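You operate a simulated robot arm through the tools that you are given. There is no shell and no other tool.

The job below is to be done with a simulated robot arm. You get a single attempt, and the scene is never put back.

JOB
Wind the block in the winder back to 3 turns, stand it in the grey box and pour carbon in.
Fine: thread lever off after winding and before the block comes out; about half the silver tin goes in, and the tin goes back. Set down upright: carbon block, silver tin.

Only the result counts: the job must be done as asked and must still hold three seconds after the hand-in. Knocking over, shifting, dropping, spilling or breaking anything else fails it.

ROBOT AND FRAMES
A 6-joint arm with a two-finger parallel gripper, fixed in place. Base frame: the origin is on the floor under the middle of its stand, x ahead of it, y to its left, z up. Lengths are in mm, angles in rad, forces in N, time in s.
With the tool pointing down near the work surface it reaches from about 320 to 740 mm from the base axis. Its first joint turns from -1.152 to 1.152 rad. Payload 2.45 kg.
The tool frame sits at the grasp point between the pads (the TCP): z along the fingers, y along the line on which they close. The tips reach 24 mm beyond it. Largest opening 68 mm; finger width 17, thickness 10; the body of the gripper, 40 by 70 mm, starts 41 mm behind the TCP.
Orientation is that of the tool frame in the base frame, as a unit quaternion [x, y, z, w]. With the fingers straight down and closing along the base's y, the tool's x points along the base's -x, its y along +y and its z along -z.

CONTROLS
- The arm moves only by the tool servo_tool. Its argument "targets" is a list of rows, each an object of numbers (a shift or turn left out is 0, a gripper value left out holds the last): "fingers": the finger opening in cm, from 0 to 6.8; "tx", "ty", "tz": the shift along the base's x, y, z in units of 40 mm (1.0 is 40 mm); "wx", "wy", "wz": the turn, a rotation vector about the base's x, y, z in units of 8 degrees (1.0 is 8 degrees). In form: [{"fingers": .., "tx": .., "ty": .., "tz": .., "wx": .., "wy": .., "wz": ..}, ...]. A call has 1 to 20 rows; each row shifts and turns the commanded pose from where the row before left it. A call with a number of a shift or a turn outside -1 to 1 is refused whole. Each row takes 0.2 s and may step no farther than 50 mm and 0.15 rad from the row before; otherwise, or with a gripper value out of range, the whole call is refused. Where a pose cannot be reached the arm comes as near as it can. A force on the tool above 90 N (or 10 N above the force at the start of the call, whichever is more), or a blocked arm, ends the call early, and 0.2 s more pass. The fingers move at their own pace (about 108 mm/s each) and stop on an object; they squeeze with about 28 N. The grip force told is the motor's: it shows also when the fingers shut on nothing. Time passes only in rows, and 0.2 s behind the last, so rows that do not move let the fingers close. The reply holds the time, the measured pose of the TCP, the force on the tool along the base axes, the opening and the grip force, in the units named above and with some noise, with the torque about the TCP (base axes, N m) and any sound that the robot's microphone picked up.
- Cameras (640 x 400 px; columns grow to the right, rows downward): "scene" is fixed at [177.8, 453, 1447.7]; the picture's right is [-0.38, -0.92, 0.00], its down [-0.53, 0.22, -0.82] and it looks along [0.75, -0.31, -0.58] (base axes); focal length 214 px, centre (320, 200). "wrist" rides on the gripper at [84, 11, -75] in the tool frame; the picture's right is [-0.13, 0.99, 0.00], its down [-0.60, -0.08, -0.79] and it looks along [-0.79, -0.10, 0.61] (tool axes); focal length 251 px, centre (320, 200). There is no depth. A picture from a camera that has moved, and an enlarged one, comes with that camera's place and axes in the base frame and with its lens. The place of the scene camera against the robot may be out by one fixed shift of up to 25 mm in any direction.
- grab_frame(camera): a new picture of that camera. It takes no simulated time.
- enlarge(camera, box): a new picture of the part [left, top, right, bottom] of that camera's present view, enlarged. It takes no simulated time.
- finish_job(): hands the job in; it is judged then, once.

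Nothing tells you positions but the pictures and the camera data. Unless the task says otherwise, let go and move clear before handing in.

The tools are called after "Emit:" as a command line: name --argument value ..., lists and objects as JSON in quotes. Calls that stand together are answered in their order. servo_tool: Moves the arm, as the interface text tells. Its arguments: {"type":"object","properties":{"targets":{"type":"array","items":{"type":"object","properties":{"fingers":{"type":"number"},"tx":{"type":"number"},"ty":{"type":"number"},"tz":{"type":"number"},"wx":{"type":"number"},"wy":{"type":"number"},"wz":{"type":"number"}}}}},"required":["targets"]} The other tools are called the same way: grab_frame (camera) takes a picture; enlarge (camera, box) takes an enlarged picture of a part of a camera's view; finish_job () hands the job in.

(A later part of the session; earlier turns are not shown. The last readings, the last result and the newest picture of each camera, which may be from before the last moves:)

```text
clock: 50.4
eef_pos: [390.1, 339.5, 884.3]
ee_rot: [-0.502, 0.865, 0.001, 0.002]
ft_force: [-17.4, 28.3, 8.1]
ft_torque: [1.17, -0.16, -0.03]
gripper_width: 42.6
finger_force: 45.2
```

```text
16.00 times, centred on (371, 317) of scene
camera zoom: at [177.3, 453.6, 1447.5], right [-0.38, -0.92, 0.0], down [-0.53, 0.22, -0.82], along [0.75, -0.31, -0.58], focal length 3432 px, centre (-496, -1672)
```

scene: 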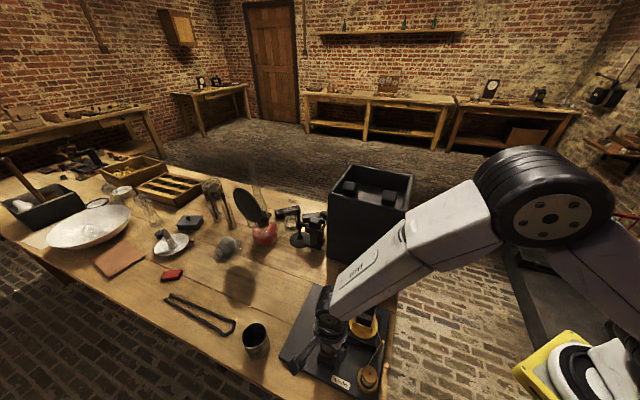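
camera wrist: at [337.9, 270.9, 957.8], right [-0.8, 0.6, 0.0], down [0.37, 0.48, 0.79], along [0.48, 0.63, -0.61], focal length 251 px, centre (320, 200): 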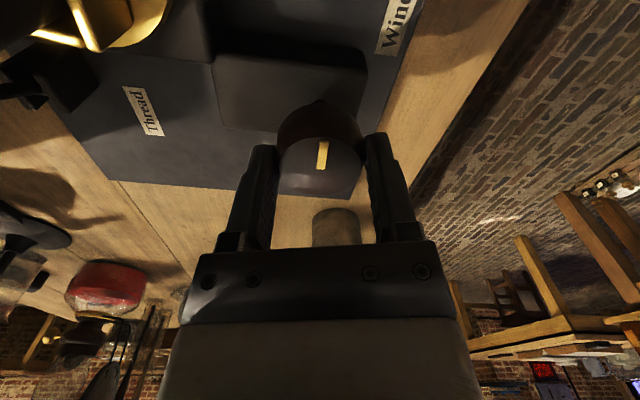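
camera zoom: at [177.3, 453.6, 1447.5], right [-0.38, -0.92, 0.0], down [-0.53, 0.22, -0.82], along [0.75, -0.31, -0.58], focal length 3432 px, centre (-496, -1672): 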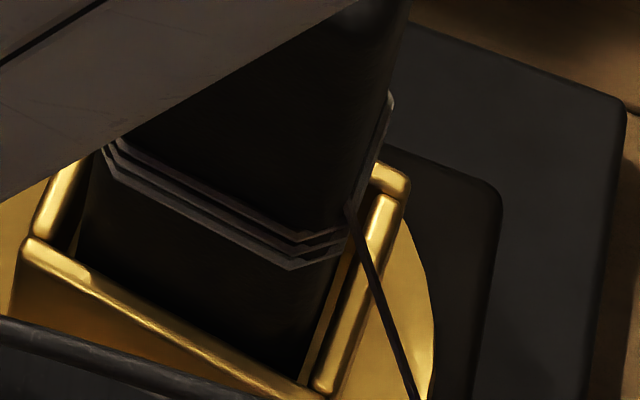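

Three lines show now, with the holder slightly past square. To be sure where "3.0" lies, I'll step the knob back and forth a little and watch when the drawn turns change.

Emit:
servo_tool --targets '[{"wz": -0.25}, {}]'

Emit:
enlarge --camera "scene" --box '[358, 308, 384, 326]'

Emit:
servo_tool --targets '[{"wz": -1}, {"wz": -0.3}, {}]'

Emit:
enlarge --camera "scene" --box '[358, 308, 384, 326]'

Emit:
servo_tool --targets '[{"wz": -1}, {"wz": -0.3}, {}]'

Emit:
enlarge --camera "scene" --box '[358, 308, 384, 326]'

Emit:
servo_tool --targets '[{"wz": -1}, {"wz": -0.3}, {}]'

Emit:
enlarge --camera "scene" --box '[358, 308, 384, 326]'

```text
clock: 51.0
eef_pos: [389.4, 340.0, 883.0]
ee_rot: [-0.487, 0.874, 0.001, 0.0]
ft_force: [-17.6, 27.6, 11.7]
ft_torque: [0.76, -0.07, -0.03]
gripper_width: 42.5
finger_force: 45.4
```

```text
16.00 times, centred on (371, 317) of scene
camera zoom: at [177.2, 453.5, 1447.6], right [-0.38, -0.92, 0.0], down [-0.53, 0.22, -0.82], along [0.75, -0.31, -0.58], focal length 3432 px, centre (-496, -1672)
```

zoom: 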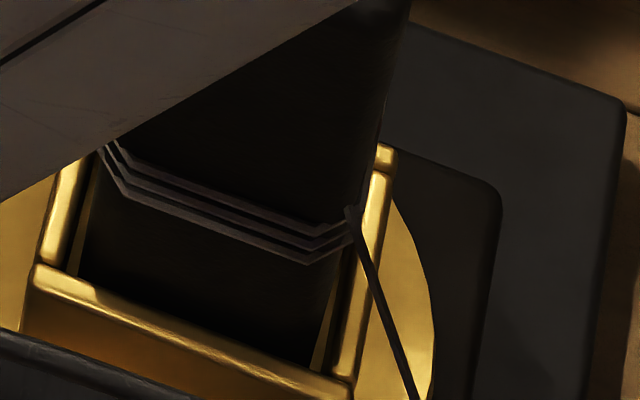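

```text
clock: 51.8
eef_pos: [389.5, 339.7, 882.9]
ee_rot: [-0.404, 0.915, 0.001, 0.0]
ft_force: [-16.5, 26.4, 21.8]
ft_torque: [-0.18, 0.71, -0.03]
gripper_width: 43.0
finger_force: 44.8
```

```text
16.00 times, centred on (371, 317) of scene
camera zoom: at [177.1, 453.4, 1447.6], right [-0.38, -0.92, 0.0], down [-0.53, 0.22, -0.82], along [0.75, -0.31, -0.58], focal length 3432 px, centre (-496, -1672)
```

zoom: 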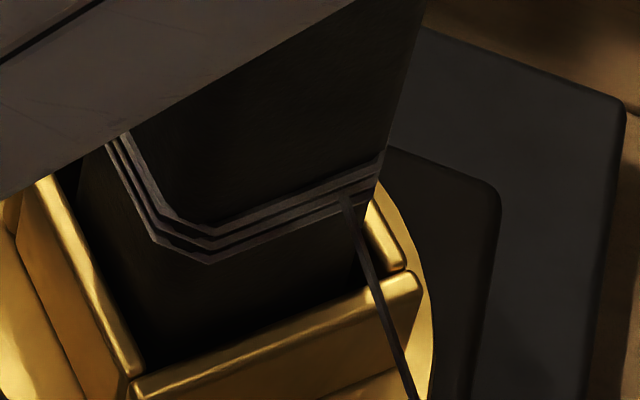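

```text
clock: 52.6
eef_pos: [390.2, 339.5, 882.4]
ee_rot: [-0.32, 0.947, 0.001, 0.001]
ft_force: [-18.4, 22.7, 25.3]
ft_torque: [-0.16, 0.77, -0.01]
gripper_width: 42.4
finger_force: 44.5
```

```text
16.00 times, centred on (371, 317) of scene
camera zoom: at [177.0, 453.3, 1447.7], right [-0.38, -0.92, 0.0], down [-0.53, 0.22, -0.82], along [0.75, -0.31, -0.58], focal length 3432 px, centre (-496, -1672)
```

zoom: 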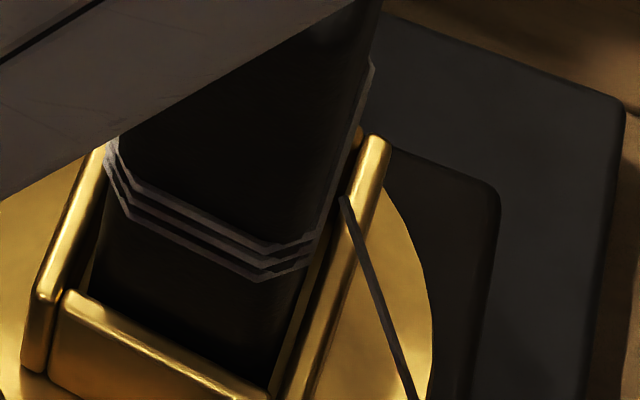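

```text
clock: 53.4
eef_pos: [389.5, 339.4, 883.5]
ee_rot: [-0.232, 0.973, 0.001, 0.002]
ft_force: [-15.9, 25.6, 18.3]
ft_torque: [-0.05, 0.69, -0.04]
gripper_width: 42.8
finger_force: 44.6
```

```text
16.00 times, centred on (371, 317) of scene
camera zoom: at [177.2, 453.4, 1447.6], right [-0.38, -0.92, 0.0], down [-0.53, 0.22, -0.82], along [0.75, -0.31, -0.58], focal length 3432 px, centre (-496, -1672)
```

zoom: 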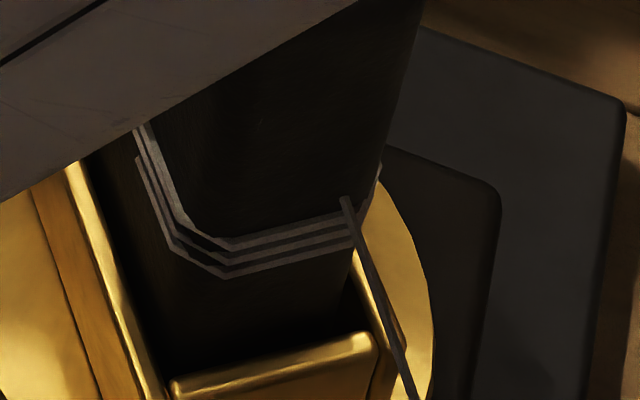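

Emit:
servo_tool --targets '[{"wz": -0.8}, {"wz": -0.6}, {}]'

Emit:
enlarge --camera "scene" --box '[358, 308, 384, 326]'

Emit:
servo_tool --targets '[{"wz": -0.8}, {"wz": -0.6}, {}]'

Emit:
enlarge --camera "scene" --box '[358, 308, 384, 326]'

Emit:
servo_tool --targets '[{"wz": -0.8}, {"wz": -0.6}, {}]'

Emit:
enlarge --camera "scene" --box '[358, 308, 384, 326]'

```text
clock: 54.2
eef_pos: [389.6, 340.2, 883.6]
ee_rot: [-0.137, 0.991, 0.002, 0.0]
ft_force: [-19.0, 25.1, 17.3]
ft_torque: [0.31, -0.38, -0.07]
gripper_width: 42.6
finger_force: 45.0
```

```text
16.00 times, centred on (371, 317) of scene
camera zoom: at [177.1, 453.4, 1447.6], right [-0.38, -0.92, 0.0], down [-0.53, 0.22, -0.82], along [0.75, -0.31, -0.58], focal length 3432 px, centre (-496, -1672)
```

zoom: 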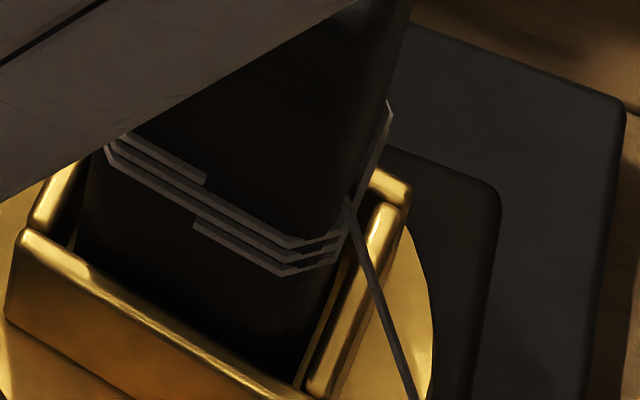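

```text
clock: 55.0
eef_pos: [388.7, 339.9, 883.1]
ee_rot: [-0.039, 0.999, 0.002, 0.001]
ft_force: [-18.0, 27.9, 16.3]
ft_torque: [0.01, 0.31, -0.04]
gripper_width: 42.5
finger_force: 44.6
```

```text
16.00 times, centred on (371, 317) of scene
camera zoom: at [177.1, 453.5, 1447.6], right [-0.38, -0.92, 0.0], down [-0.53, 0.22, -0.82], along [0.75, -0.31, -0.58], focal length 3432 px, centre (-496, -1672)
```

zoom: 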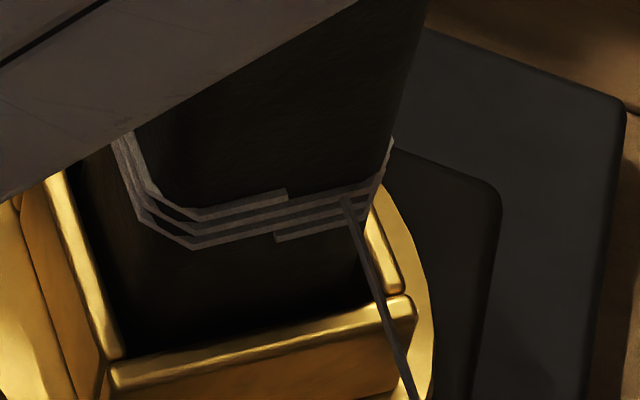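

```text
clock: 55.8
eef_pos: [389.0, 339.5, 882.9]
ee_rot: [0.059, 0.998, 0.002, 0.001]
ft_force: [-19.8, 23.5, 20.6]
ft_torque: [0.1, -0.44, -0.04]
gripper_width: 42.6
finger_force: 44.6
```

```text
16.00 times, centred on (371, 317) of scene
camera zoom: at [177.0, 453.3, 1447.6], right [-0.38, -0.92, 0.0], down [-0.53, 0.22, -0.82], along [0.75, -0.31, -0.58], focal length 3432 px, centre (-496, -1672)
```

zoom: 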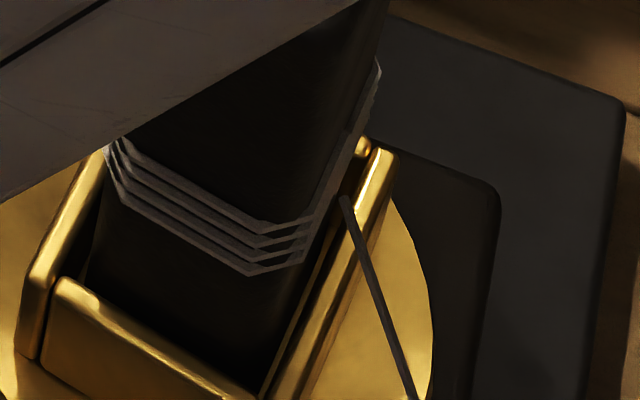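

The drawn number of turns jumps 3→4 somewhere between these last two positions. I'll locate that threshold more precisely in both directions.

Emit:
servo_tool --targets '[{"wz": 0.35}, {}]'

Emit:
enlarge --camera "scene" --box '[358, 308, 384, 326]'

Emit:
servo_tool --targets '[{"wz": 0.35}, {}]'

Emit:
enlarge --camera "scene" --box '[358, 308, 384, 326]'

Emit:
servo_tool --targets '[{"wz": 0.35}, {}]'

Emit:
enlarge --camera "scene" --box '[358, 308, 384, 326]'

```text
clock: 56.4
eef_pos: [388.7, 338.9, 883.3]
ee_rot: [0.034, 0.999, 0.002, 0.001]
ft_force: [-18.8, 24.9, 15.8]
ft_torque: [0.22, -0.01, -0.01]
gripper_width: 42.4
finger_force: 45.0
```

```text
16.00 times, centred on (371, 317) of scene
camera zoom: at [177.1, 453.4, 1447.6], right [-0.38, -0.92, 0.0], down [-0.53, 0.22, -0.82], along [0.75, -0.31, -0.58], focal length 3432 px, centre (-496, -1672)
```

zoom: 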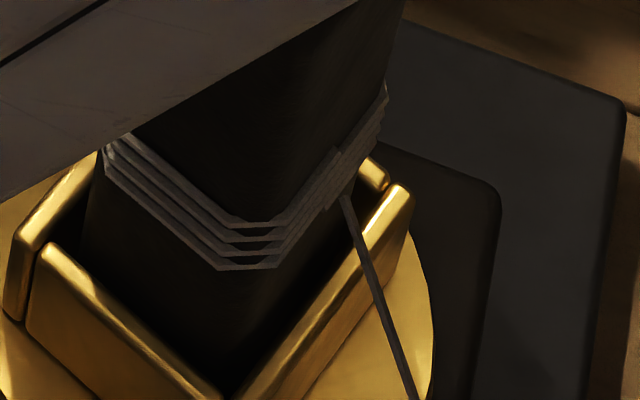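

```text
clock: 57.0
eef_pos: [389.3, 339.9, 882.7]
ee_rot: [0.009, 1.0, 0.002, 0.001]
ft_force: [-17.5, 22.5, 19.1]
ft_torque: [0.46, 0.14, 0.02]
gripper_width: 42.9
finger_force: 44.8
```

```text
16.00 times, centred on (371, 317) of scene
camera zoom: at [177.1, 453.3, 1447.6], right [-0.38, -0.92, 0.0], down [-0.53, 0.22, -0.82], along [0.75, -0.31, -0.58], focal length 3432 px, centre (-496, -1672)
```

zoom: 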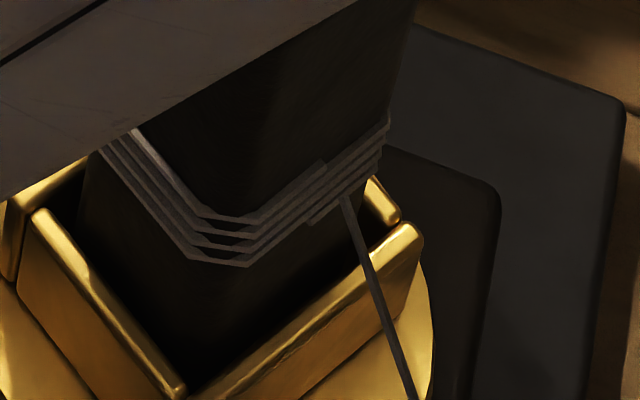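

```text
clock: 57.6
eef_pos: [390.1, 338.8, 882.6]
ee_rot: [-0.016, 1.0, 0.001, 0.001]
ft_force: [-15.0, 25.2, 14.9]
ft_torque: [0.06, 0.52, -0.01]
gripper_width: 43.1
finger_force: 45.6
```

```text
16.00 times, centred on (371, 317) of scene
camera zoom: at [177.2, 453.5, 1447.6], right [-0.38, -0.92, 0.0], down [-0.53, 0.22, -0.82], along [0.75, -0.31, -0.58], focal length 3432 px, centre (-496, -1672)
```

zoom: 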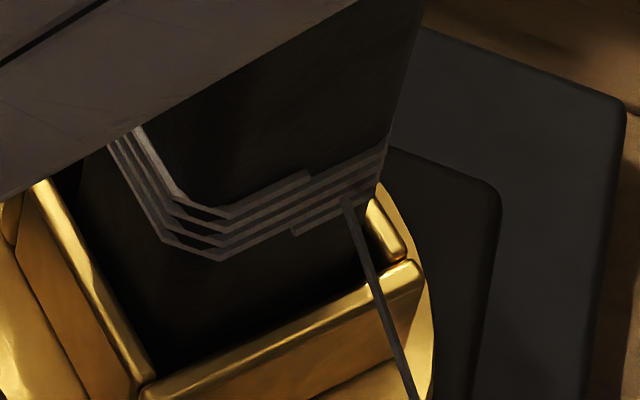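

Emit:
servo_tool --targets '[{"wz": 0.2}, {}]'

Emit:
enlarge --camera "scene" --box '[358, 308, 384, 326]'

Emit:
servo_tool --targets '[{"wz": 0.2}, {}]'

Emit:
enlarge --camera "scene" --box '[358, 308, 384, 326]'

Emit:
servo_tool --targets '[{"wz": 0.2}, {}]'

Emit:
enlarge --camera "scene" --box '[358, 308, 384, 326]'

```text
clock: 58.2
eef_pos: [390.1, 338.9, 882.8]
ee_rot: [-0.029, 1.0, 0.0, 0.0]
ft_force: [-19.9, 23.2, 19.6]
ft_torque: [0.37, 0.11, 0.0]
gripper_width: 42.8
finger_force: 45.0
```

```text
16.00 times, centred on (371, 317) of scene
camera zoom: at [177.0, 453.3, 1447.6], right [-0.38, -0.92, 0.0], down [-0.53, 0.22, -0.82], along [0.75, -0.31, -0.58], focal length 3432 px, centre (-496, -1672)
```

zoom: 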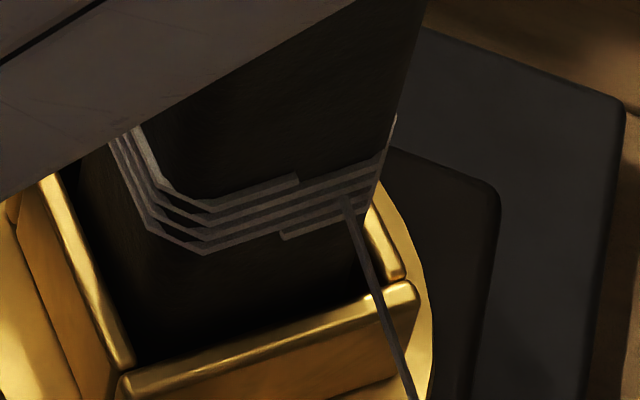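

```text
clock: 58.8
eef_pos: [389.9, 338.7, 883.8]
ee_rot: [-0.043, 0.999, 0.002, 0.001]
ft_force: [-19.3, 23.4, 21.2]
ft_torque: [0.25, 0.19, -0.01]
gripper_width: 42.6
finger_force: 45.9
```

```text
16.00 times, centred on (371, 317) of scene
camera zoom: at [177.0, 453.4, 1447.6], right [-0.38, -0.92, 0.0], down [-0.53, 0.22, -0.82], along [0.75, -0.31, -0.58], focal length 3432 px, centre (-496, -1672)
```

zoom: 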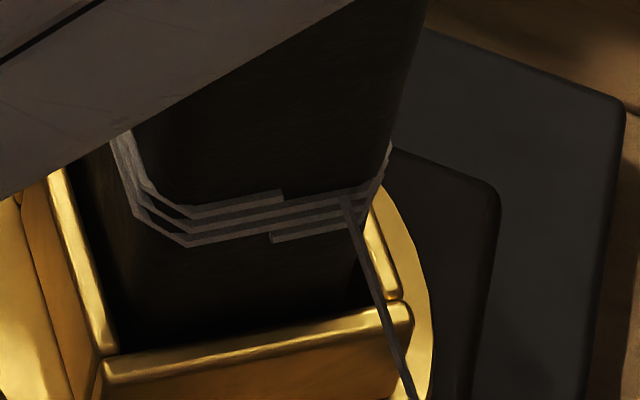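

```text
clock: 59.4
eef_pos: [390.4, 339.5, 883.1]
ee_rot: [-0.058, 0.998, 0.002, 0.001]
ft_force: [-19.4, 24.3, 21.5]
ft_torque: [0.05, 1.2, -0.01]
gripper_width: 42.5
finger_force: 44.7
```

```text
16.00 times, centred on (371, 317) of scene
camera zoom: at [177.1, 453.4, 1447.6], right [-0.38, -0.92, 0.0], down [-0.53, 0.22, -0.82], along [0.75, -0.31, -0.58], focal length 3432 px, centre (-496, -1672)
```

zoom: 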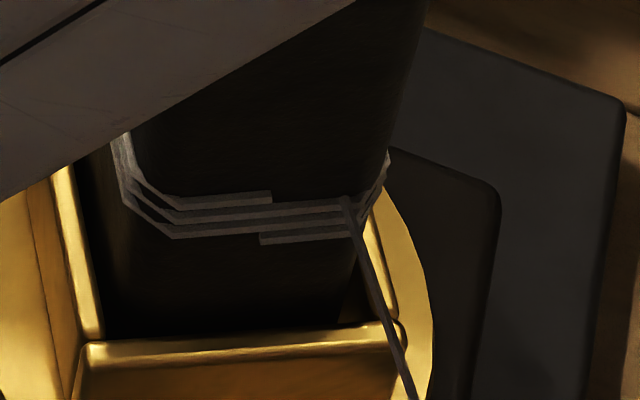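

The drawn turns switch at a fractional 0.6, which fits an initial 6.0 turns with the holder square at whole turns; so square again at three lines is 3.0 turns. I'll turn the knob back to that square position.

Emit:
servo_tool --targets '[{"wz": 0.5}, {"wz": 1}, {"wz": 1}, {"wz": 1}, {"wz": 1}, {"wz": 1}, {"wz": 0.75}, {"wz": 0.25}, {}]'

Emit:
enlarge --camera "scene" --box '[345, 310, 385, 345]'

Emit:
enlarge --camera "scene" --box '[358, 308, 384, 326]'

```text
clock: 61.4
eef_pos: [388.7, 339.4, 883.6]
ee_rot: [-0.489, 0.872, 0.001, 0.0]
ft_force: [-16.5, 31.5, 13.9]
ft_torque: [-0.28, 0.86, 0.01]
gripper_width: 42.8
finger_force: 44.9
```

```text
11.43 times, centred on (365, 328) of scene
camera zoom: at [177.2, 453.7, 1447.5], right [-0.38, -0.92, 0.0], down [-0.53, 0.22, -0.82], along [0.75, -0.31, -0.58], focal length 2451 px, centre (-194, -1257)
```

zoom: 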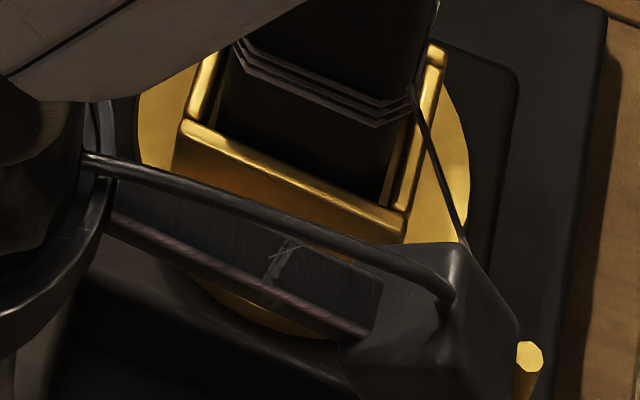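

```text
16.00 times, centred on (371, 317) of scene
camera zoom: at [177.2, 453.7, 1447.5], right [-0.38, -0.92, 0.0], down [-0.53, 0.22, -0.82], along [0.75, -0.31, -0.58], focal length 3432 px, centre (-496, -1672)
```

zoom: 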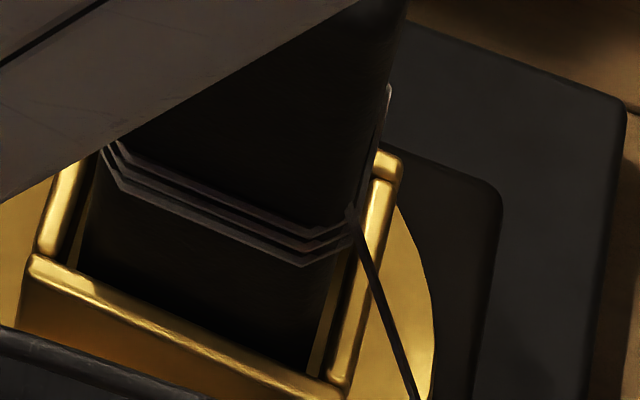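

Three lines and nearly square. I'll trim by a degree, release, rise, and then set up for the thread lever with the fingers closed, camera on the box side away from the block.

Emit:
servo_tool --targets '[{"wz": -0.1}, {}, {"fingers": 6.2}, {"fingers": 6.8}, {"tz": 0.5}, {"tz": 0.9}, {"tz": 0.9}, {"tz": 0.9}, {"tz": 0.9}]'

Emit:
enlarge --camera "scene" --box '[345, 300, 385, 345]'

Emit:
servo_tool --targets '[{"wz": 0.95, "tx": 0.19, "ty": -0.36}, {"wz": 0.95, "tx": 0.19, "ty": -0.36}, {"wz": 0.95, "tx": 0.19, "ty": -0.36}, {"wz": 0.95, "tx": 0.19, "ty": -0.36}, {"wz": 0.95, "tx": 0.19, "ty": -0.36}, {"wz": 0.95, "tx": 0.19, "ty": -0.36}, {"wz": 0.95, "tx": 0.19, "ty": -0.36}, {"wz": 0.95, "tx": 0.19, "ty": -0.36}, {"wz": 0.95, "tx": 0.19, "ty": -0.36}, {"wz": 0.95, "tx": 0.19, "ty": -0.36, "fingers": 0.0}, {"fingers": 0.0}]'

Emit:
grab_frame --camera "wrist"

```text
clock: 63.4
eef_pos: [391.4, 339.6, 1047.9]
ee_rot: [-0.482, 0.876, 0.001, 0.0]
ft_force: [-1.0, -0.2, -0.1]
ft_torque: [-0.04, 0.01, -0.02]
gripper_width: 68.1
finger_force: 0.1
```

```text
8.89 times, centred on (365, 322) of scene
camera zoom: at [177.8, 453.0, 1447.7], right [-0.38, -0.92, 0.0], down [-0.53, 0.22, -0.82], along [0.75, -0.31, -0.58], focal length 1906 px, centre (-80, -889)
```

zoom: 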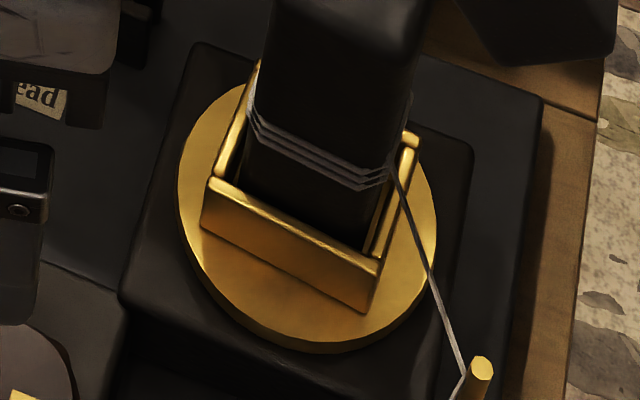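

```text
clock: 65.8
eef_pos: [465.5, 195.2, 1047.0]
ee_rot: [0.92, -0.393, 0.0, 0.0]
ft_force: [0.2, -0.6, 0.6]
ft_torque: [-0.03, 0.03, -0.01]
gripper_width: 0.0
finger_force: 23.8
```

```text
taken
camera wrist: at [515.7, 124.9, 1121.3], right [-0.81, -0.59, 0.0], down [-0.36, 0.49, 0.79], along [-0.47, 0.64, -0.61], focal length 251 px, centre (320, 200)
```

wrist: 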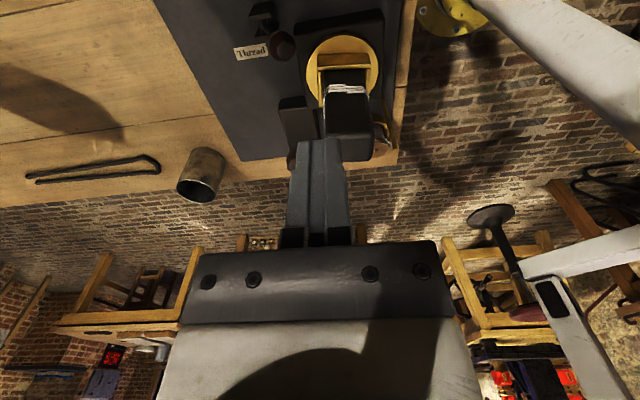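

Emit:
enlarge --camera "wrist" --box '[220, 0, 350, 80]'

Emit:
enlarge --camera "scene" --box '[325, 270, 375, 320]'

```text
4.92 times, centred on (285, 40) of wrist
camera zoom: at [515.7, 124.9, 1121.3], right [-0.81, -0.59, 0.0], down [-0.36, 0.49, 0.79], along [-0.47, 0.64, -0.61], focal length 1238 px, centre (492, 988)
```

zoom: 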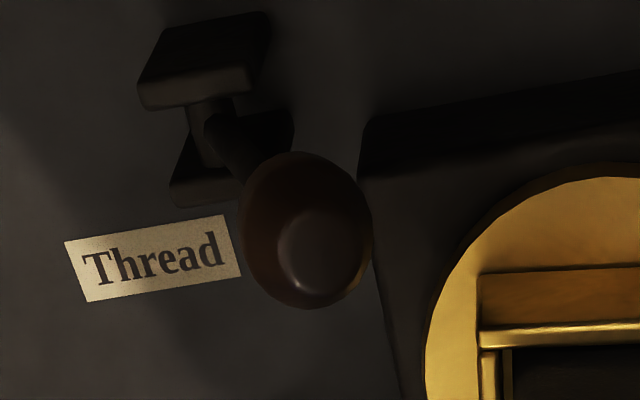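

```text
8.00 times, centred on (350, 295) of scene
camera zoom: at [177.8, 453.0, 1447.7], right [-0.38, -0.92, 0.0], down [-0.53, 0.22, -0.82], along [0.75, -0.31, -0.58], focal length 1716 px, centre (80, -560)
```

zoom: 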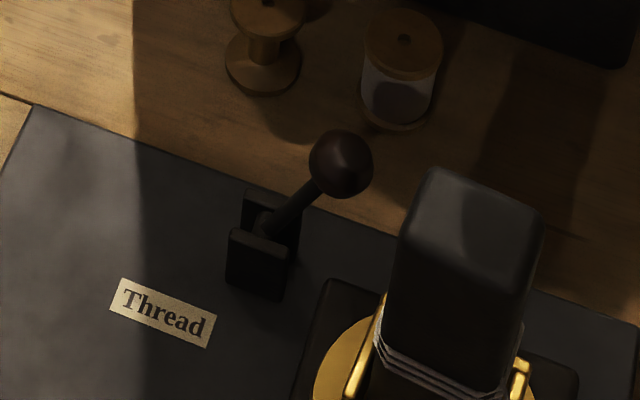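

The lever ball is at about (487,217,886), leaning toward −u; I'll lower the closed fingers on its −u side, clear of the block, then push it over toward +u.

Emit:
servo_tool --targets '[{"tx": 0.04, "ty": -0.06, "wz": 0.16, "tz": -0.5}, {"tz": -0.9}, {"tz": -0.9}, {"tz": -0.6}]'

Emit:
grab_frame --camera "wrist"

Emit:
enlarge --camera "scene" --box '[315, 260, 395, 330]'

```text
clock: 66.8
eef_pos: [466.7, 193.0, 929.6]
ee_rot: [0.924, -0.383, 0.0, 0.001]
ft_force: [0.5, 0.0, -0.3]
ft_torque: [0.0, 0.03, 0.01]
gripper_width: 0.2
finger_force: 23.3
```

```text
taken
camera wrist: at [518.7, 124.0, 1004.7], right [-0.79, -0.61, 0.0], down [-0.37, 0.48, 0.79], along [-0.48, 0.63, -0.61], focal length 251 px, centre (320, 200)
```

wrist: 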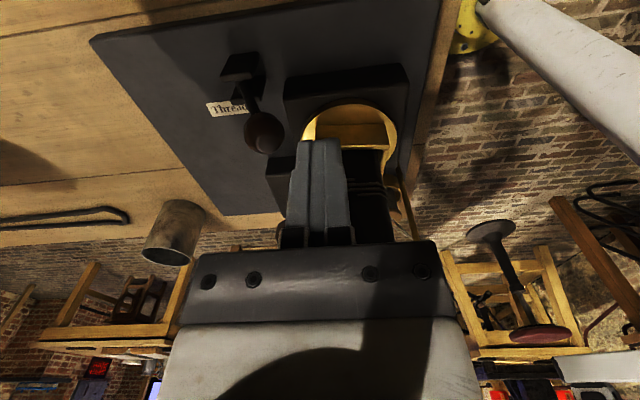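

```text
5.71 times, centred on (355, 295) of scene
camera zoom: at [177.8, 453.0, 1447.7], right [-0.38, -0.92, 0.0], down [-0.53, 0.22, -0.82], along [0.75, -0.31, -0.58], focal length 1226 px, centre (120, -343)
```

zoom: 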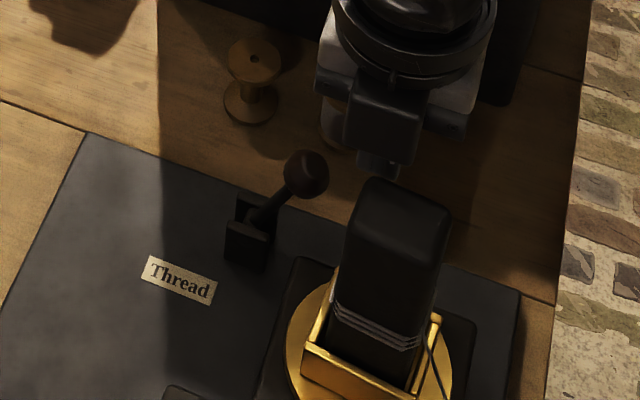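

Emit:
servo_tool --targets '[{"tz": -0.45}, {"tz": -0.4}, {"tx": 0.15, "ty": 0.15}, {"tx": 0.15, "ty": 0.15}, {"tx": 0.15, "ty": 0.15}]'

Emit:
enlarge --camera "scene" --box '[315, 260, 395, 330]'

Emit:
grab_frame --camera "wrist"

```text
clock: 68.0
eef_pos: [485.2, 209.4, 896.4]
ee_rot: [0.924, -0.384, 0.0, 0.0]
ft_force: [-0.2, 0.2, -0.5]
ft_torque: [0.02, -0.01, -0.02]
gripper_width: 0.1
finger_force: 23.8
```

```text
5.71 times, centred on (355, 295) of scene
camera zoom: at [177.8, 453.0, 1447.7], right [-0.38, -0.92, 0.0], down [-0.53, 0.22, -0.82], along [0.75, -0.31, -0.58], focal length 1226 px, centre (120, -343)
```

zoom: 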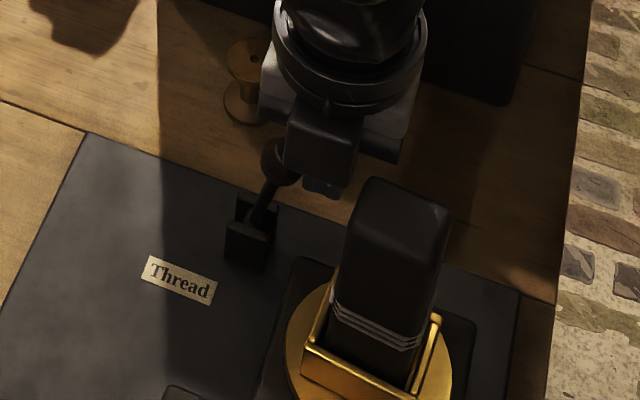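

```text
taken
camera wrist: at [536.5, 141.4, 971.4], right [-0.79, -0.61, 0.0], down [-0.37, 0.48, 0.79], along [-0.48, 0.63, -0.61], focal length 251 px, centre (320, 200)
```

wrist: 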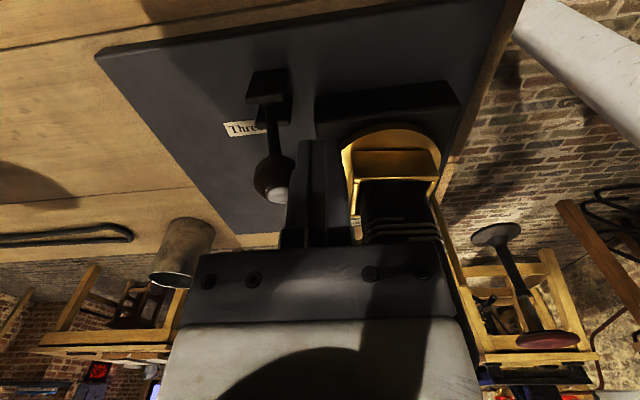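

Emit:
servo_tool --targets '[{"tx": 0.15, "ty": 0.15}, {"tx": 0.15, "ty": 0.15}, {"tx": 0.15, "ty": 0.15}]'

Emit:
enlarge --camera "scene" --box '[315, 260, 395, 330]'

Emit:
grab_frame --camera "wrist"

```text
clock: 68.8
eef_pos: [504.2, 228.1, 896.1]
ee_rot: [0.924, -0.384, -0.001, 0.0]
ft_force: [0.1, -0.2, 0.3]
ft_torque: [0.0, -0.01, -0.02]
gripper_width: 0.0
finger_force: 23.7
```

```text
5.71 times, centred on (355, 295) of scene
camera zoom: at [177.8, 453.0, 1447.7], right [-0.38, -0.92, 0.0], down [-0.53, 0.22, -0.82], along [0.75, -0.31, -0.58], focal length 1226 px, centre (120, -343)
```

zoom: 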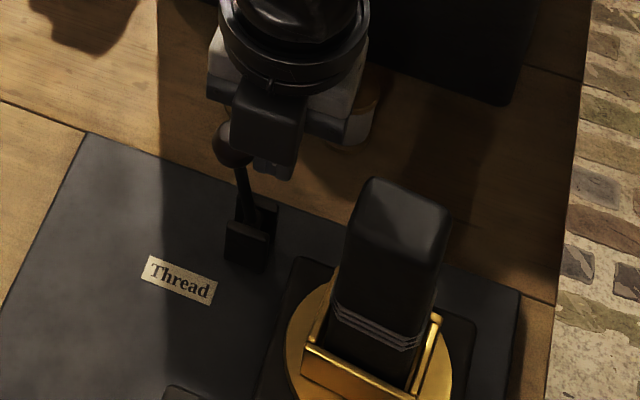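

```text
taken
camera wrist: at [555.6, 159.8, 971.3], right [-0.79, -0.61, 0.0], down [-0.37, 0.48, 0.79], along [-0.48, 0.63, -0.61], focal length 251 px, centre (320, 200)
```

wrist: 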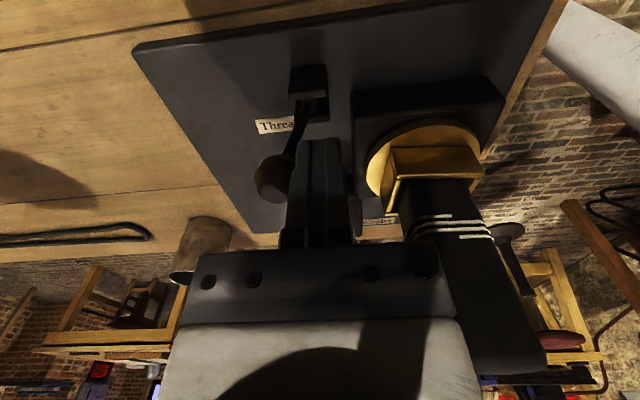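

Emit:
servo_tool --targets '[{"tx": 0.12, "ty": 0.12}, {"tx": 0.12, "ty": 0.12}, {}]'

Emit:
enlarge --camera "scene" --box '[315, 260, 395, 360]'

Emit:
grab_frame --camera "wrist"

```text
clock: 69.6
eef_pos: [513.6, 237.7, 895.9]
ee_rot: [0.923, -0.384, -0.001, 0.001]
ft_force: [0.3, -0.6, 0.3]
ft_torque: [-0.03, 0.0, -0.01]
gripper_width: 0.0
finger_force: 23.6
```

```text
4.00 times, centred on (355, 310) of scene
camera zoom: at [177.8, 453.0, 1447.7], right [-0.38, -0.92, 0.0], down [-0.53, 0.22, -0.82], along [0.75, -0.31, -0.58], focal length 858 px, centre (180, -240)
```

zoom: 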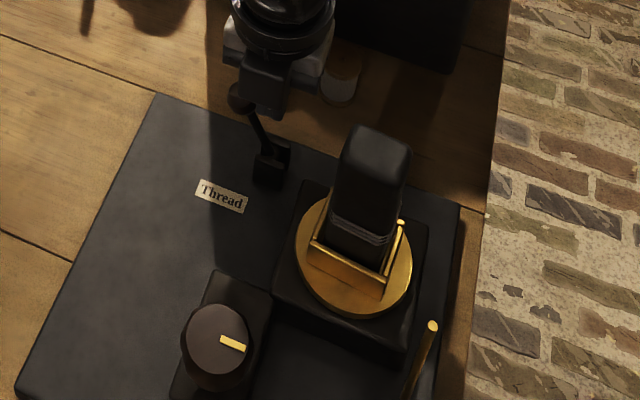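

```text
taken
camera wrist: at [564.9, 169.3, 970.8], right [-0.79, -0.61, 0.0], down [-0.37, 0.48, 0.79], along [-0.48, 0.63, -0.61], focal length 251 px, centre (320, 200)
```

wrist: 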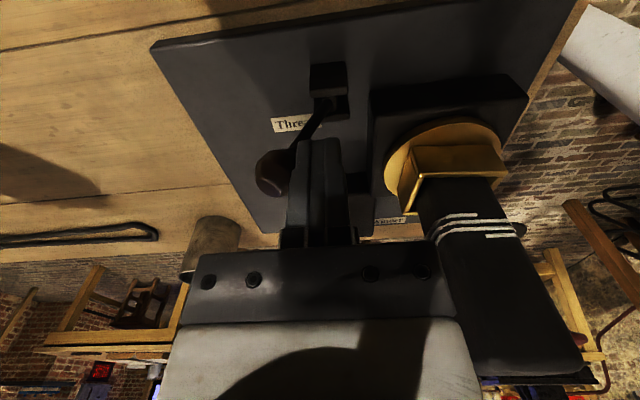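

The thread to the post has vanished, so the lever has released it. I'll nudge a bit further to seat the lever, watching force.

Emit:
servo_tool --targets '[{"tx": 0.08, "ty": 0.08}, {"tx": 0.06, "ty": 0.06}, {}]'

Emit:
enlarge --camera "scene" --box '[325, 270, 375, 320]'

```text
clock: 70.4
eef_pos: [516.9, 242.4, 896.2]
ee_rot: [0.924, -0.383, -0.002, 0.003]
ft_force: [-12.0, -15.9, 9.2]
ft_torque: [-0.15, 0.13, 0.05]
gripper_width: 0.1
finger_force: 23.1
```

```text
8.00 times, centred on (350, 295) of scene
camera zoom: at [177.3, 452.5, 1447.9], right [-0.38, -0.92, 0.0], down [-0.53, 0.22, -0.82], along [0.75, -0.31, -0.58], focal length 1716 px, centre (80, -560)
```

zoom: 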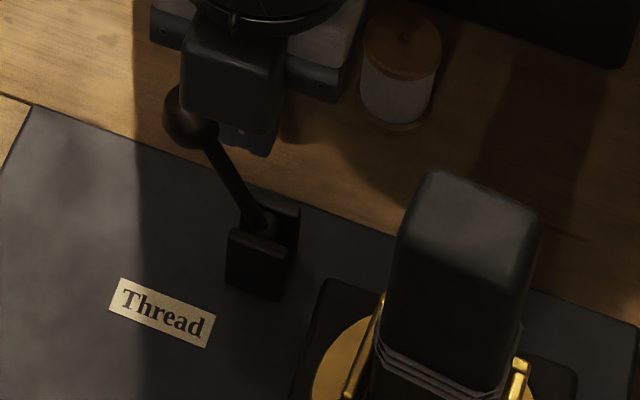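

The lever is against its stop and the thread is detached. I'll back off, rise, open the fingers, and line up above the block.

Emit:
servo_tool --targets '[{"tx": -0.3, "ty": -0.3}, {"tz": 0.9}, {"tz": 0.9}, {"tz": 0.9}, {"tz": 0.9}, {"tx": -0.6, "ty": 0.0, "fingers": 6.8}, {"tx": -0.7, "ty": 0.0}, {"tx": -0.8, "ty": 0.0}, {}]'

Emit:
grab_frame --camera "wrist"

Emit:
enlarge --camera "scene" --box '[325, 270, 395, 350]'

```text
clock: 72.4
eef_pos: [422.0, 231.2, 1041.2]
ee_rot: [0.924, -0.383, 0.0, 0.0]
ft_force: [-0.6, 0.4, -0.3]
ft_torque: [0.02, 0.01, 0.0]
gripper_width: 67.8
finger_force: 0.0
```

```text
taken
camera wrist: at [474.0, 162.8, 1116.8], right [-0.79, -0.61, 0.0], down [-0.37, 0.48, 0.79], along [-0.48, 0.63, -0.61], focal length 251 px, centre (320, 200)
```

wrist: 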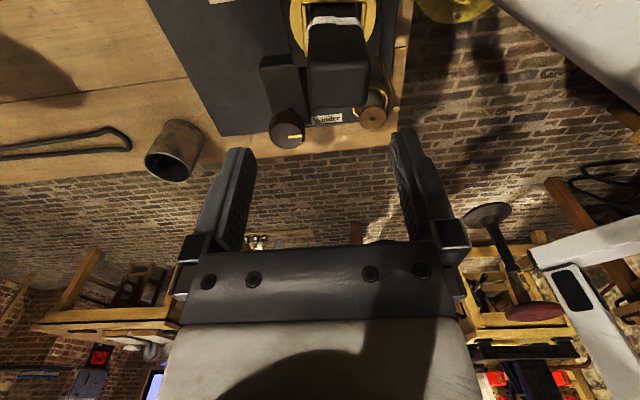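

```text
5.00 times, centred on (360, 310) of scene
camera zoom: at [177.8, 453.0, 1447.7], right [-0.38, -0.92, 0.0], down [-0.53, 0.22, -0.82], along [0.75, -0.31, -0.58], focal length 1072 px, centre (120, -350)
```

zoom: 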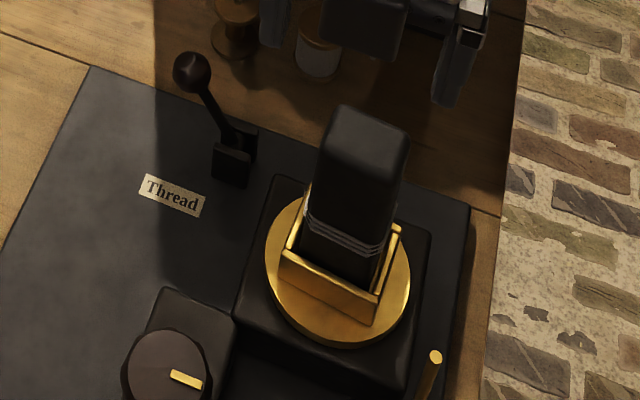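

Emit:
enlarge --camera "wrist" --box '[260, 0, 420, 130]'

```text
3.08 times, centred on (340, 65) of wrist
camera zoom: at [474.0, 162.8, 1116.8], right [-0.79, -0.61, 0.0], down [-0.37, 0.48, 0.79], along [-0.48, 0.63, -0.61], focal length 774 px, centre (258, 615)
```

zoom: 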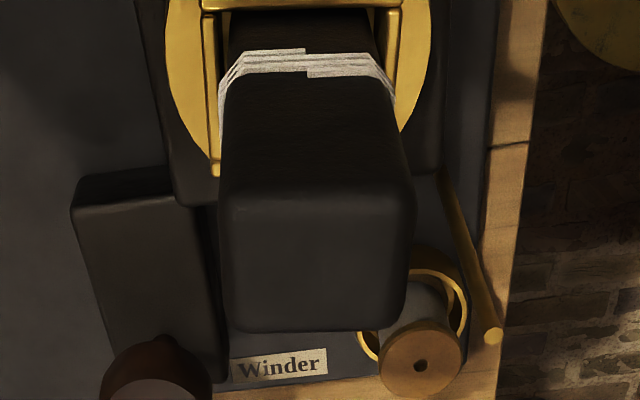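

The block top is about z≈960 at (413,221), ~38 mm wide along u, edges at ≈42°. I'll centre over it, align yaw and check before lowering.

Emit:
servo_tool --targets '[{"tx": -0.22, "ty": -0.24, "wz": -0.35}, {"tz": -0.5}, {"tz": -0.3}, {}]'

Emit:
grab_frame --camera "wrist"

Emit:
enlarge --camera "wrist" --box '[220, 0, 420, 160]'

```text
clock: 73.4
eef_pos: [413.1, 221.5, 1009.7]
ee_rot: [0.914, -0.406, -0.001, 0.0]
ft_force: [-0.3, 1.2, -0.2]
ft_torque: [0.02, 0.01, 0.03]
gripper_width: 68.1
finger_force: 0.1
```

```text
taken
camera wrist: at [461.4, 150.6, 1083.9], right [-0.82, -0.57, 0.0], down [-0.35, 0.5, 0.79], along [-0.45, 0.65, -0.61], focal length 251 px, centre (320, 200)
```

wrist: 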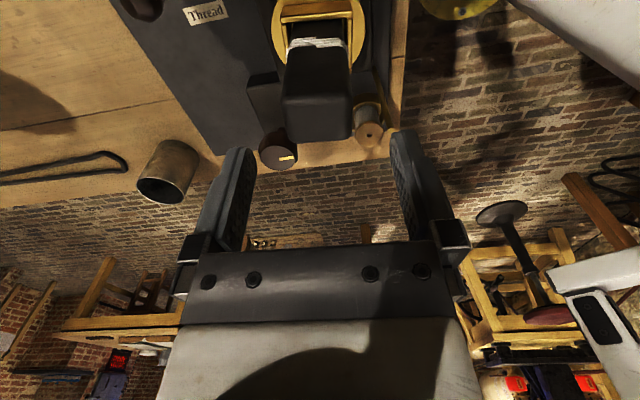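

```text
2.50 times, centred on (320, 80) of wrist
camera zoom: at [461.4, 150.6, 1083.9], right [-0.82, -0.57, 0.0], down [-0.35, 0.5, 0.79], along [-0.45, 0.65, -0.61], focal length 629 px, centre (320, 500)
```

zoom: 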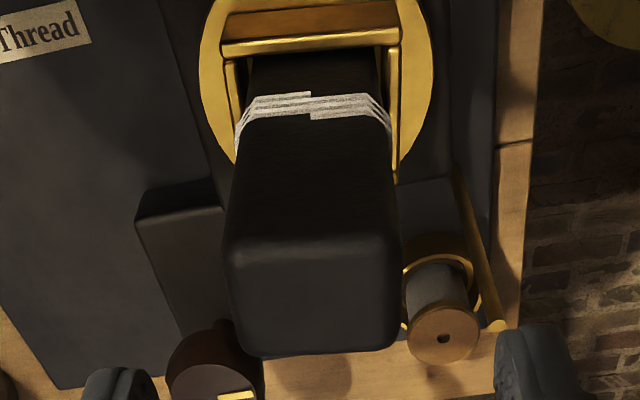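

Well centred. Lowering around the upper part of the block, above the thread, and gripping.

Emit:
servo_tool --targets '[{"tx": 0.02, "ty": 0.02, "tz": -0.6}, {"tz": -0.6}, {"tz": -0.4}, {"tz": -0.18}, {}]'

Emit:
grab_frame --camera "wrist"

Emit:
enlarge --camera "scene" --box '[325, 270, 395, 350]'

```text
clock: 74.6
eef_pos: [415.1, 223.3, 937.7]
ee_rot: [0.914, -0.407, 0.0, 0.002]
ft_force: [-0.6, -0.8, 0.1]
ft_torque: [-0.01, 0.01, -0.03]
gripper_width: 68.0
finger_force: 0.0
```

```text
taken
camera wrist: at [463.0, 151.6, 1011.8], right [-0.82, -0.57, 0.0], down [-0.35, 0.5, 0.79], along [-0.45, 0.65, -0.61], focal length 251 px, centre (320, 200)
```

wrist: 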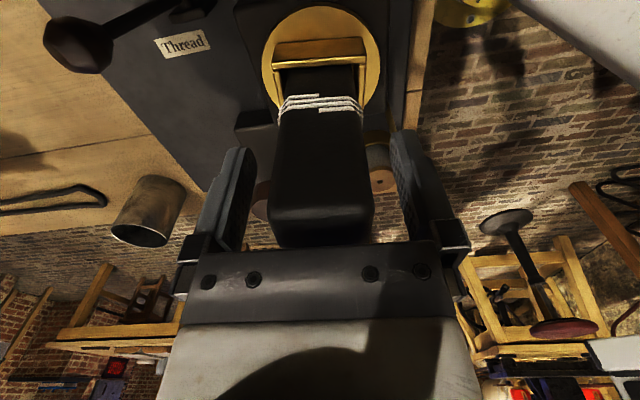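

```text
5.00 times, centred on (360, 310) of scene
camera zoom: at [177.8, 453.0, 1447.7], right [-0.38, -0.92, 0.0], down [-0.53, 0.22, -0.82], along [0.75, -0.31, -0.58], focal length 1072 px, centre (120, -350)
```

zoom: 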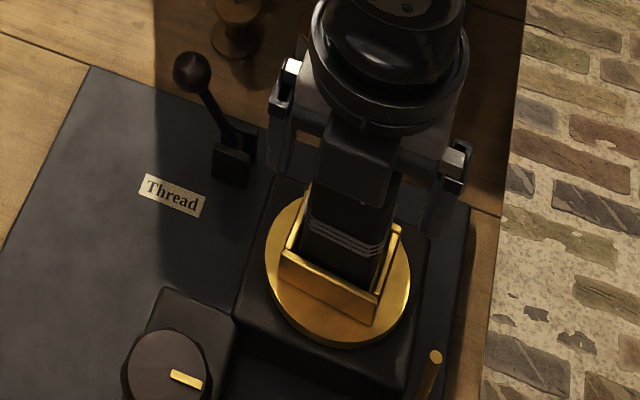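

Emit:
servo_tool --targets '[{"fingers": 5.0}, {"fingers": 2.5}, {"fingers": 2.5}, {"fingers": 2.5}]'

Emit:
grab_frame --camera "wrist"

```text
clock: 75.6
eef_pos: [415.1, 223.0, 936.6]
ee_rot: [0.914, -0.407, 0.0, 0.001]
ft_force: [-1.0, 0.0, -0.7]
ft_torque: [0.0, -0.02, 0.0]
gripper_width: 40.0
finger_force: 28.6
```

```text
taken
camera wrist: at [462.9, 151.5, 1011.9], right [-0.82, -0.57, 0.0], down [-0.35, 0.5, 0.79], along [-0.45, 0.65, -0.61], focal length 251 px, centre (320, 200)
```

wrist: 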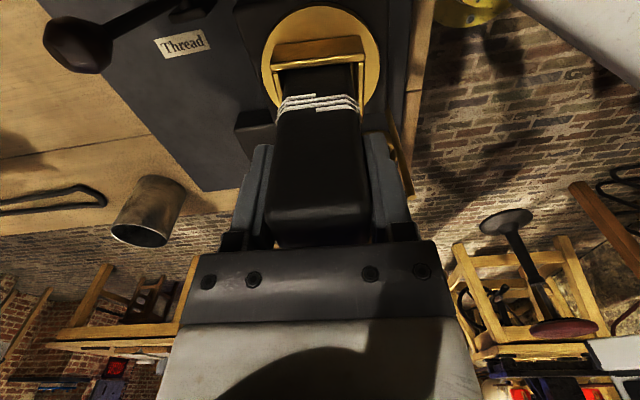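

Gripped at 40 mm with negligible side force. Lifting straight up.

Emit:
servo_tool --targets '[{"tz": 0.2}, {"tz": 0.3}, {"tz": 0.5}, {"tz": 0.7}, {"tz": 0.7}]'

Emit:
grab_frame --camera "wrist"

Emit:
enlarge --camera "scene" --box '[325, 240, 415, 350]'

```text
clock: 76.8
eef_pos: [413.2, 223.2, 1034.8]
ee_rot: [0.914, -0.406, 0.0, 0.001]
ft_force: [0.5, -0.4, -2.3]
ft_torque: [0.0, 0.01, -0.04]
gripper_width: 40.1
finger_force: 27.5
```

```text
taken
camera wrist: at [462.6, 151.3, 1108.9], right [-0.82, -0.57, 0.0], down [-0.35, 0.5, 0.79], along [-0.45, 0.65, -0.61], focal length 251 px, centre (320, 200)
```

wrist: 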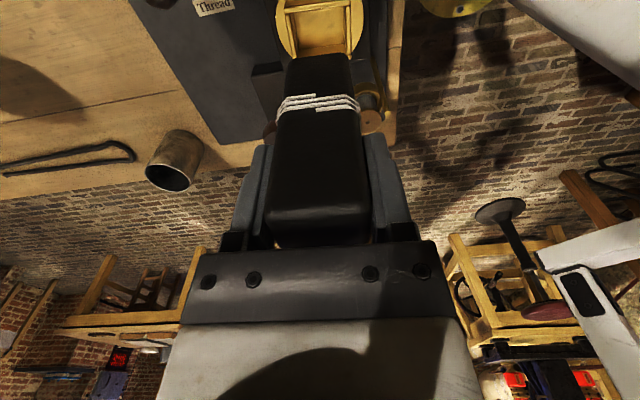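

```text
3.64 times, centred on (370, 295) of scene
camera zoom: at [177.8, 453.0, 1447.6], right [-0.38, -0.92, 0.0], down [-0.53, 0.22, -0.82], along [0.75, -0.31, -0.58], focal length 780 px, centre (138, -146)
```

zoom: 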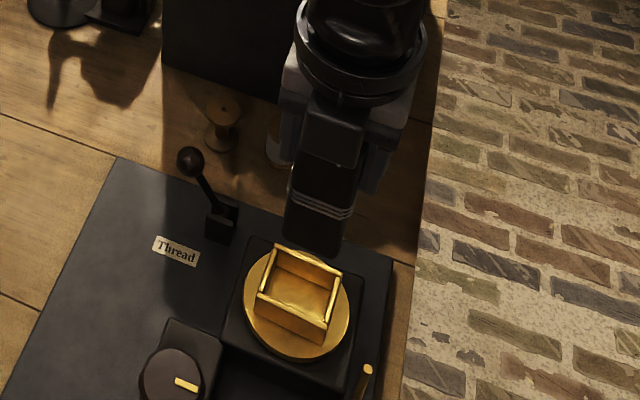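

The block is free with three turns on it; its base hangs ≈90 mm below the TCP. I'll raise it to z≈1240 and carry it over the box front between the two leaning blocks.

Emit:
servo_tool --targets '[{"tz": 0.9}, {"tz": 0.9}, {"tz": 0.9}, {"tz": 0.9}, {"tz": 0.9}, {"tz": 0.65}, {"tx": 0.817, "ty": -0.354}, {"tx": 0.817, "ty": -0.354}, {"tx": 0.817, "ty": -0.354}, {"tx": 0.817, "ty": -0.354}, {"tx": 0.817, "ty": -0.354}, {}]'

Emit:
grab_frame --camera "scene"

Emit:
grab_frame --camera "wrist"

```text
clock: 79.4
eef_pos: [577.4, 149.6, 1240.5]
ee_rot: [0.914, -0.406, 0.0, 0.001]
ft_force: [-0.3, -0.1, -2.9]
ft_torque: [0.03, -0.03, 0.01]
gripper_width: 40.0
finger_force: 28.0
```

```text
taken
```

scene: 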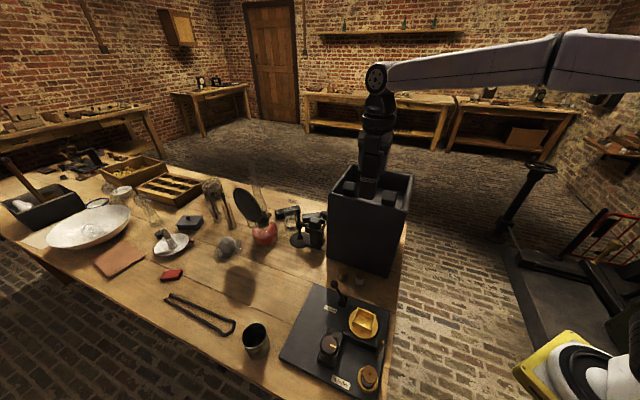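

```text
taken
camera wrist: at [626.3, 79.9, 1314.7], right [-0.82, -0.57, 0.0], down [-0.35, 0.5, 0.79], along [-0.45, 0.65, -0.61], focal length 251 px, centre (320, 200)
```

wrist: 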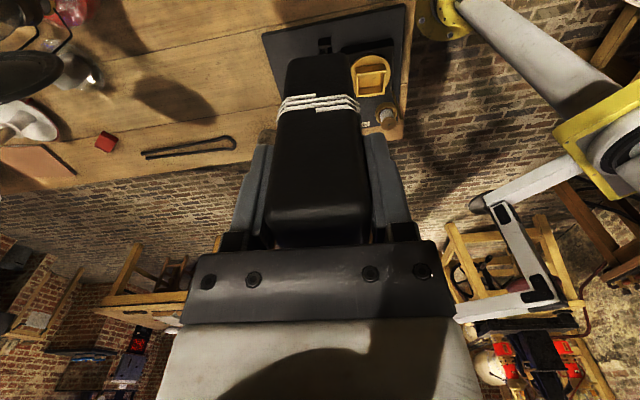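

Emit:
enlarge --camera "scene" --box '[310, 110, 430, 290]'

Emit:
servo_tool --targets '[{"tx": 0.7, "ty": -0.7}, {"tx": 0.7, "ty": -0.7}, {"tx": 0.72, "ty": -0.7}, {"tx": 0.6, "ty": -0.58, "tz": -0.25}, {"tx": 0.6, "ty": -0.58, "tz": -0.25}, {}]'

Emit:
grab_frame --camera "wrist"

Emit:
enlarge --camera "scene" --box '[310, 110, 430, 290]'

```text
2.22 times, centred on (370, 200) of scene
camera zoom: at [177.9, 453.0, 1447.6], right [-0.38, -0.92, 0.0], down [-0.53, 0.22, -0.82], along [0.75, -0.31, -0.58], focal length 477 px, centre (209, 200)
```

zoom: 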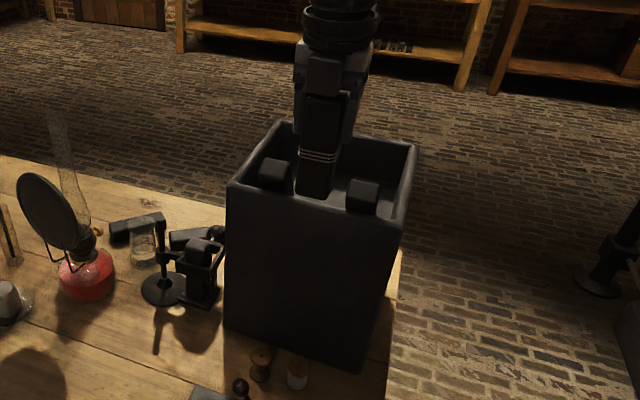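

```text
clock: 80.8
eef_pos: [711.5, 18.8, 1221.0]
ee_rot: [0.913, -0.407, -0.001, 0.0]
ft_force: [0.7, -0.7, -2.9]
ft_torque: [0.01, 0.04, 0.0]
gripper_width: 39.9
finger_force: 28.1
```

```text
taken
camera wrist: at [760.2, -50.4, 1295.9], right [-0.82, -0.57, 0.0], down [-0.34, 0.5, 0.79], along [-0.45, 0.65, -0.61], focal length 251 px, centre (320, 200)
```

wrist: 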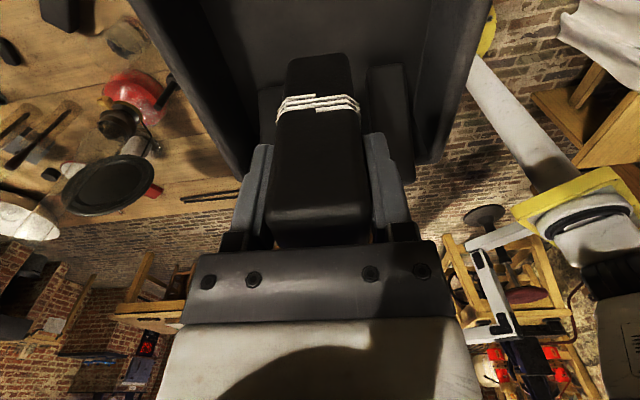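

```text
2.22 times, centred on (370, 200) of scene
camera zoom: at [177.9, 453.0, 1447.6], right [-0.38, -0.92, 0.0], down [-0.53, 0.22, -0.82], along [0.75, -0.31, -0.58], focal length 477 px, centre (209, 200)
```

zoom: 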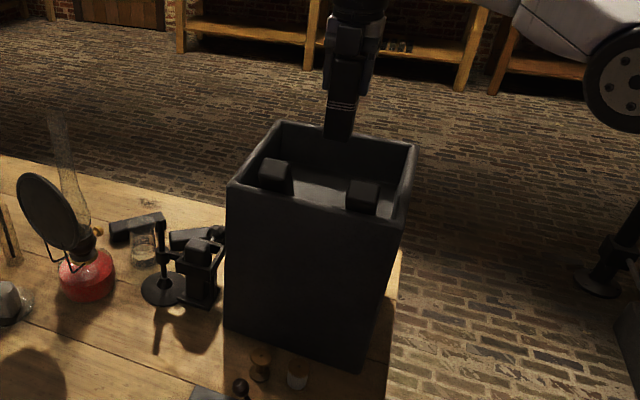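

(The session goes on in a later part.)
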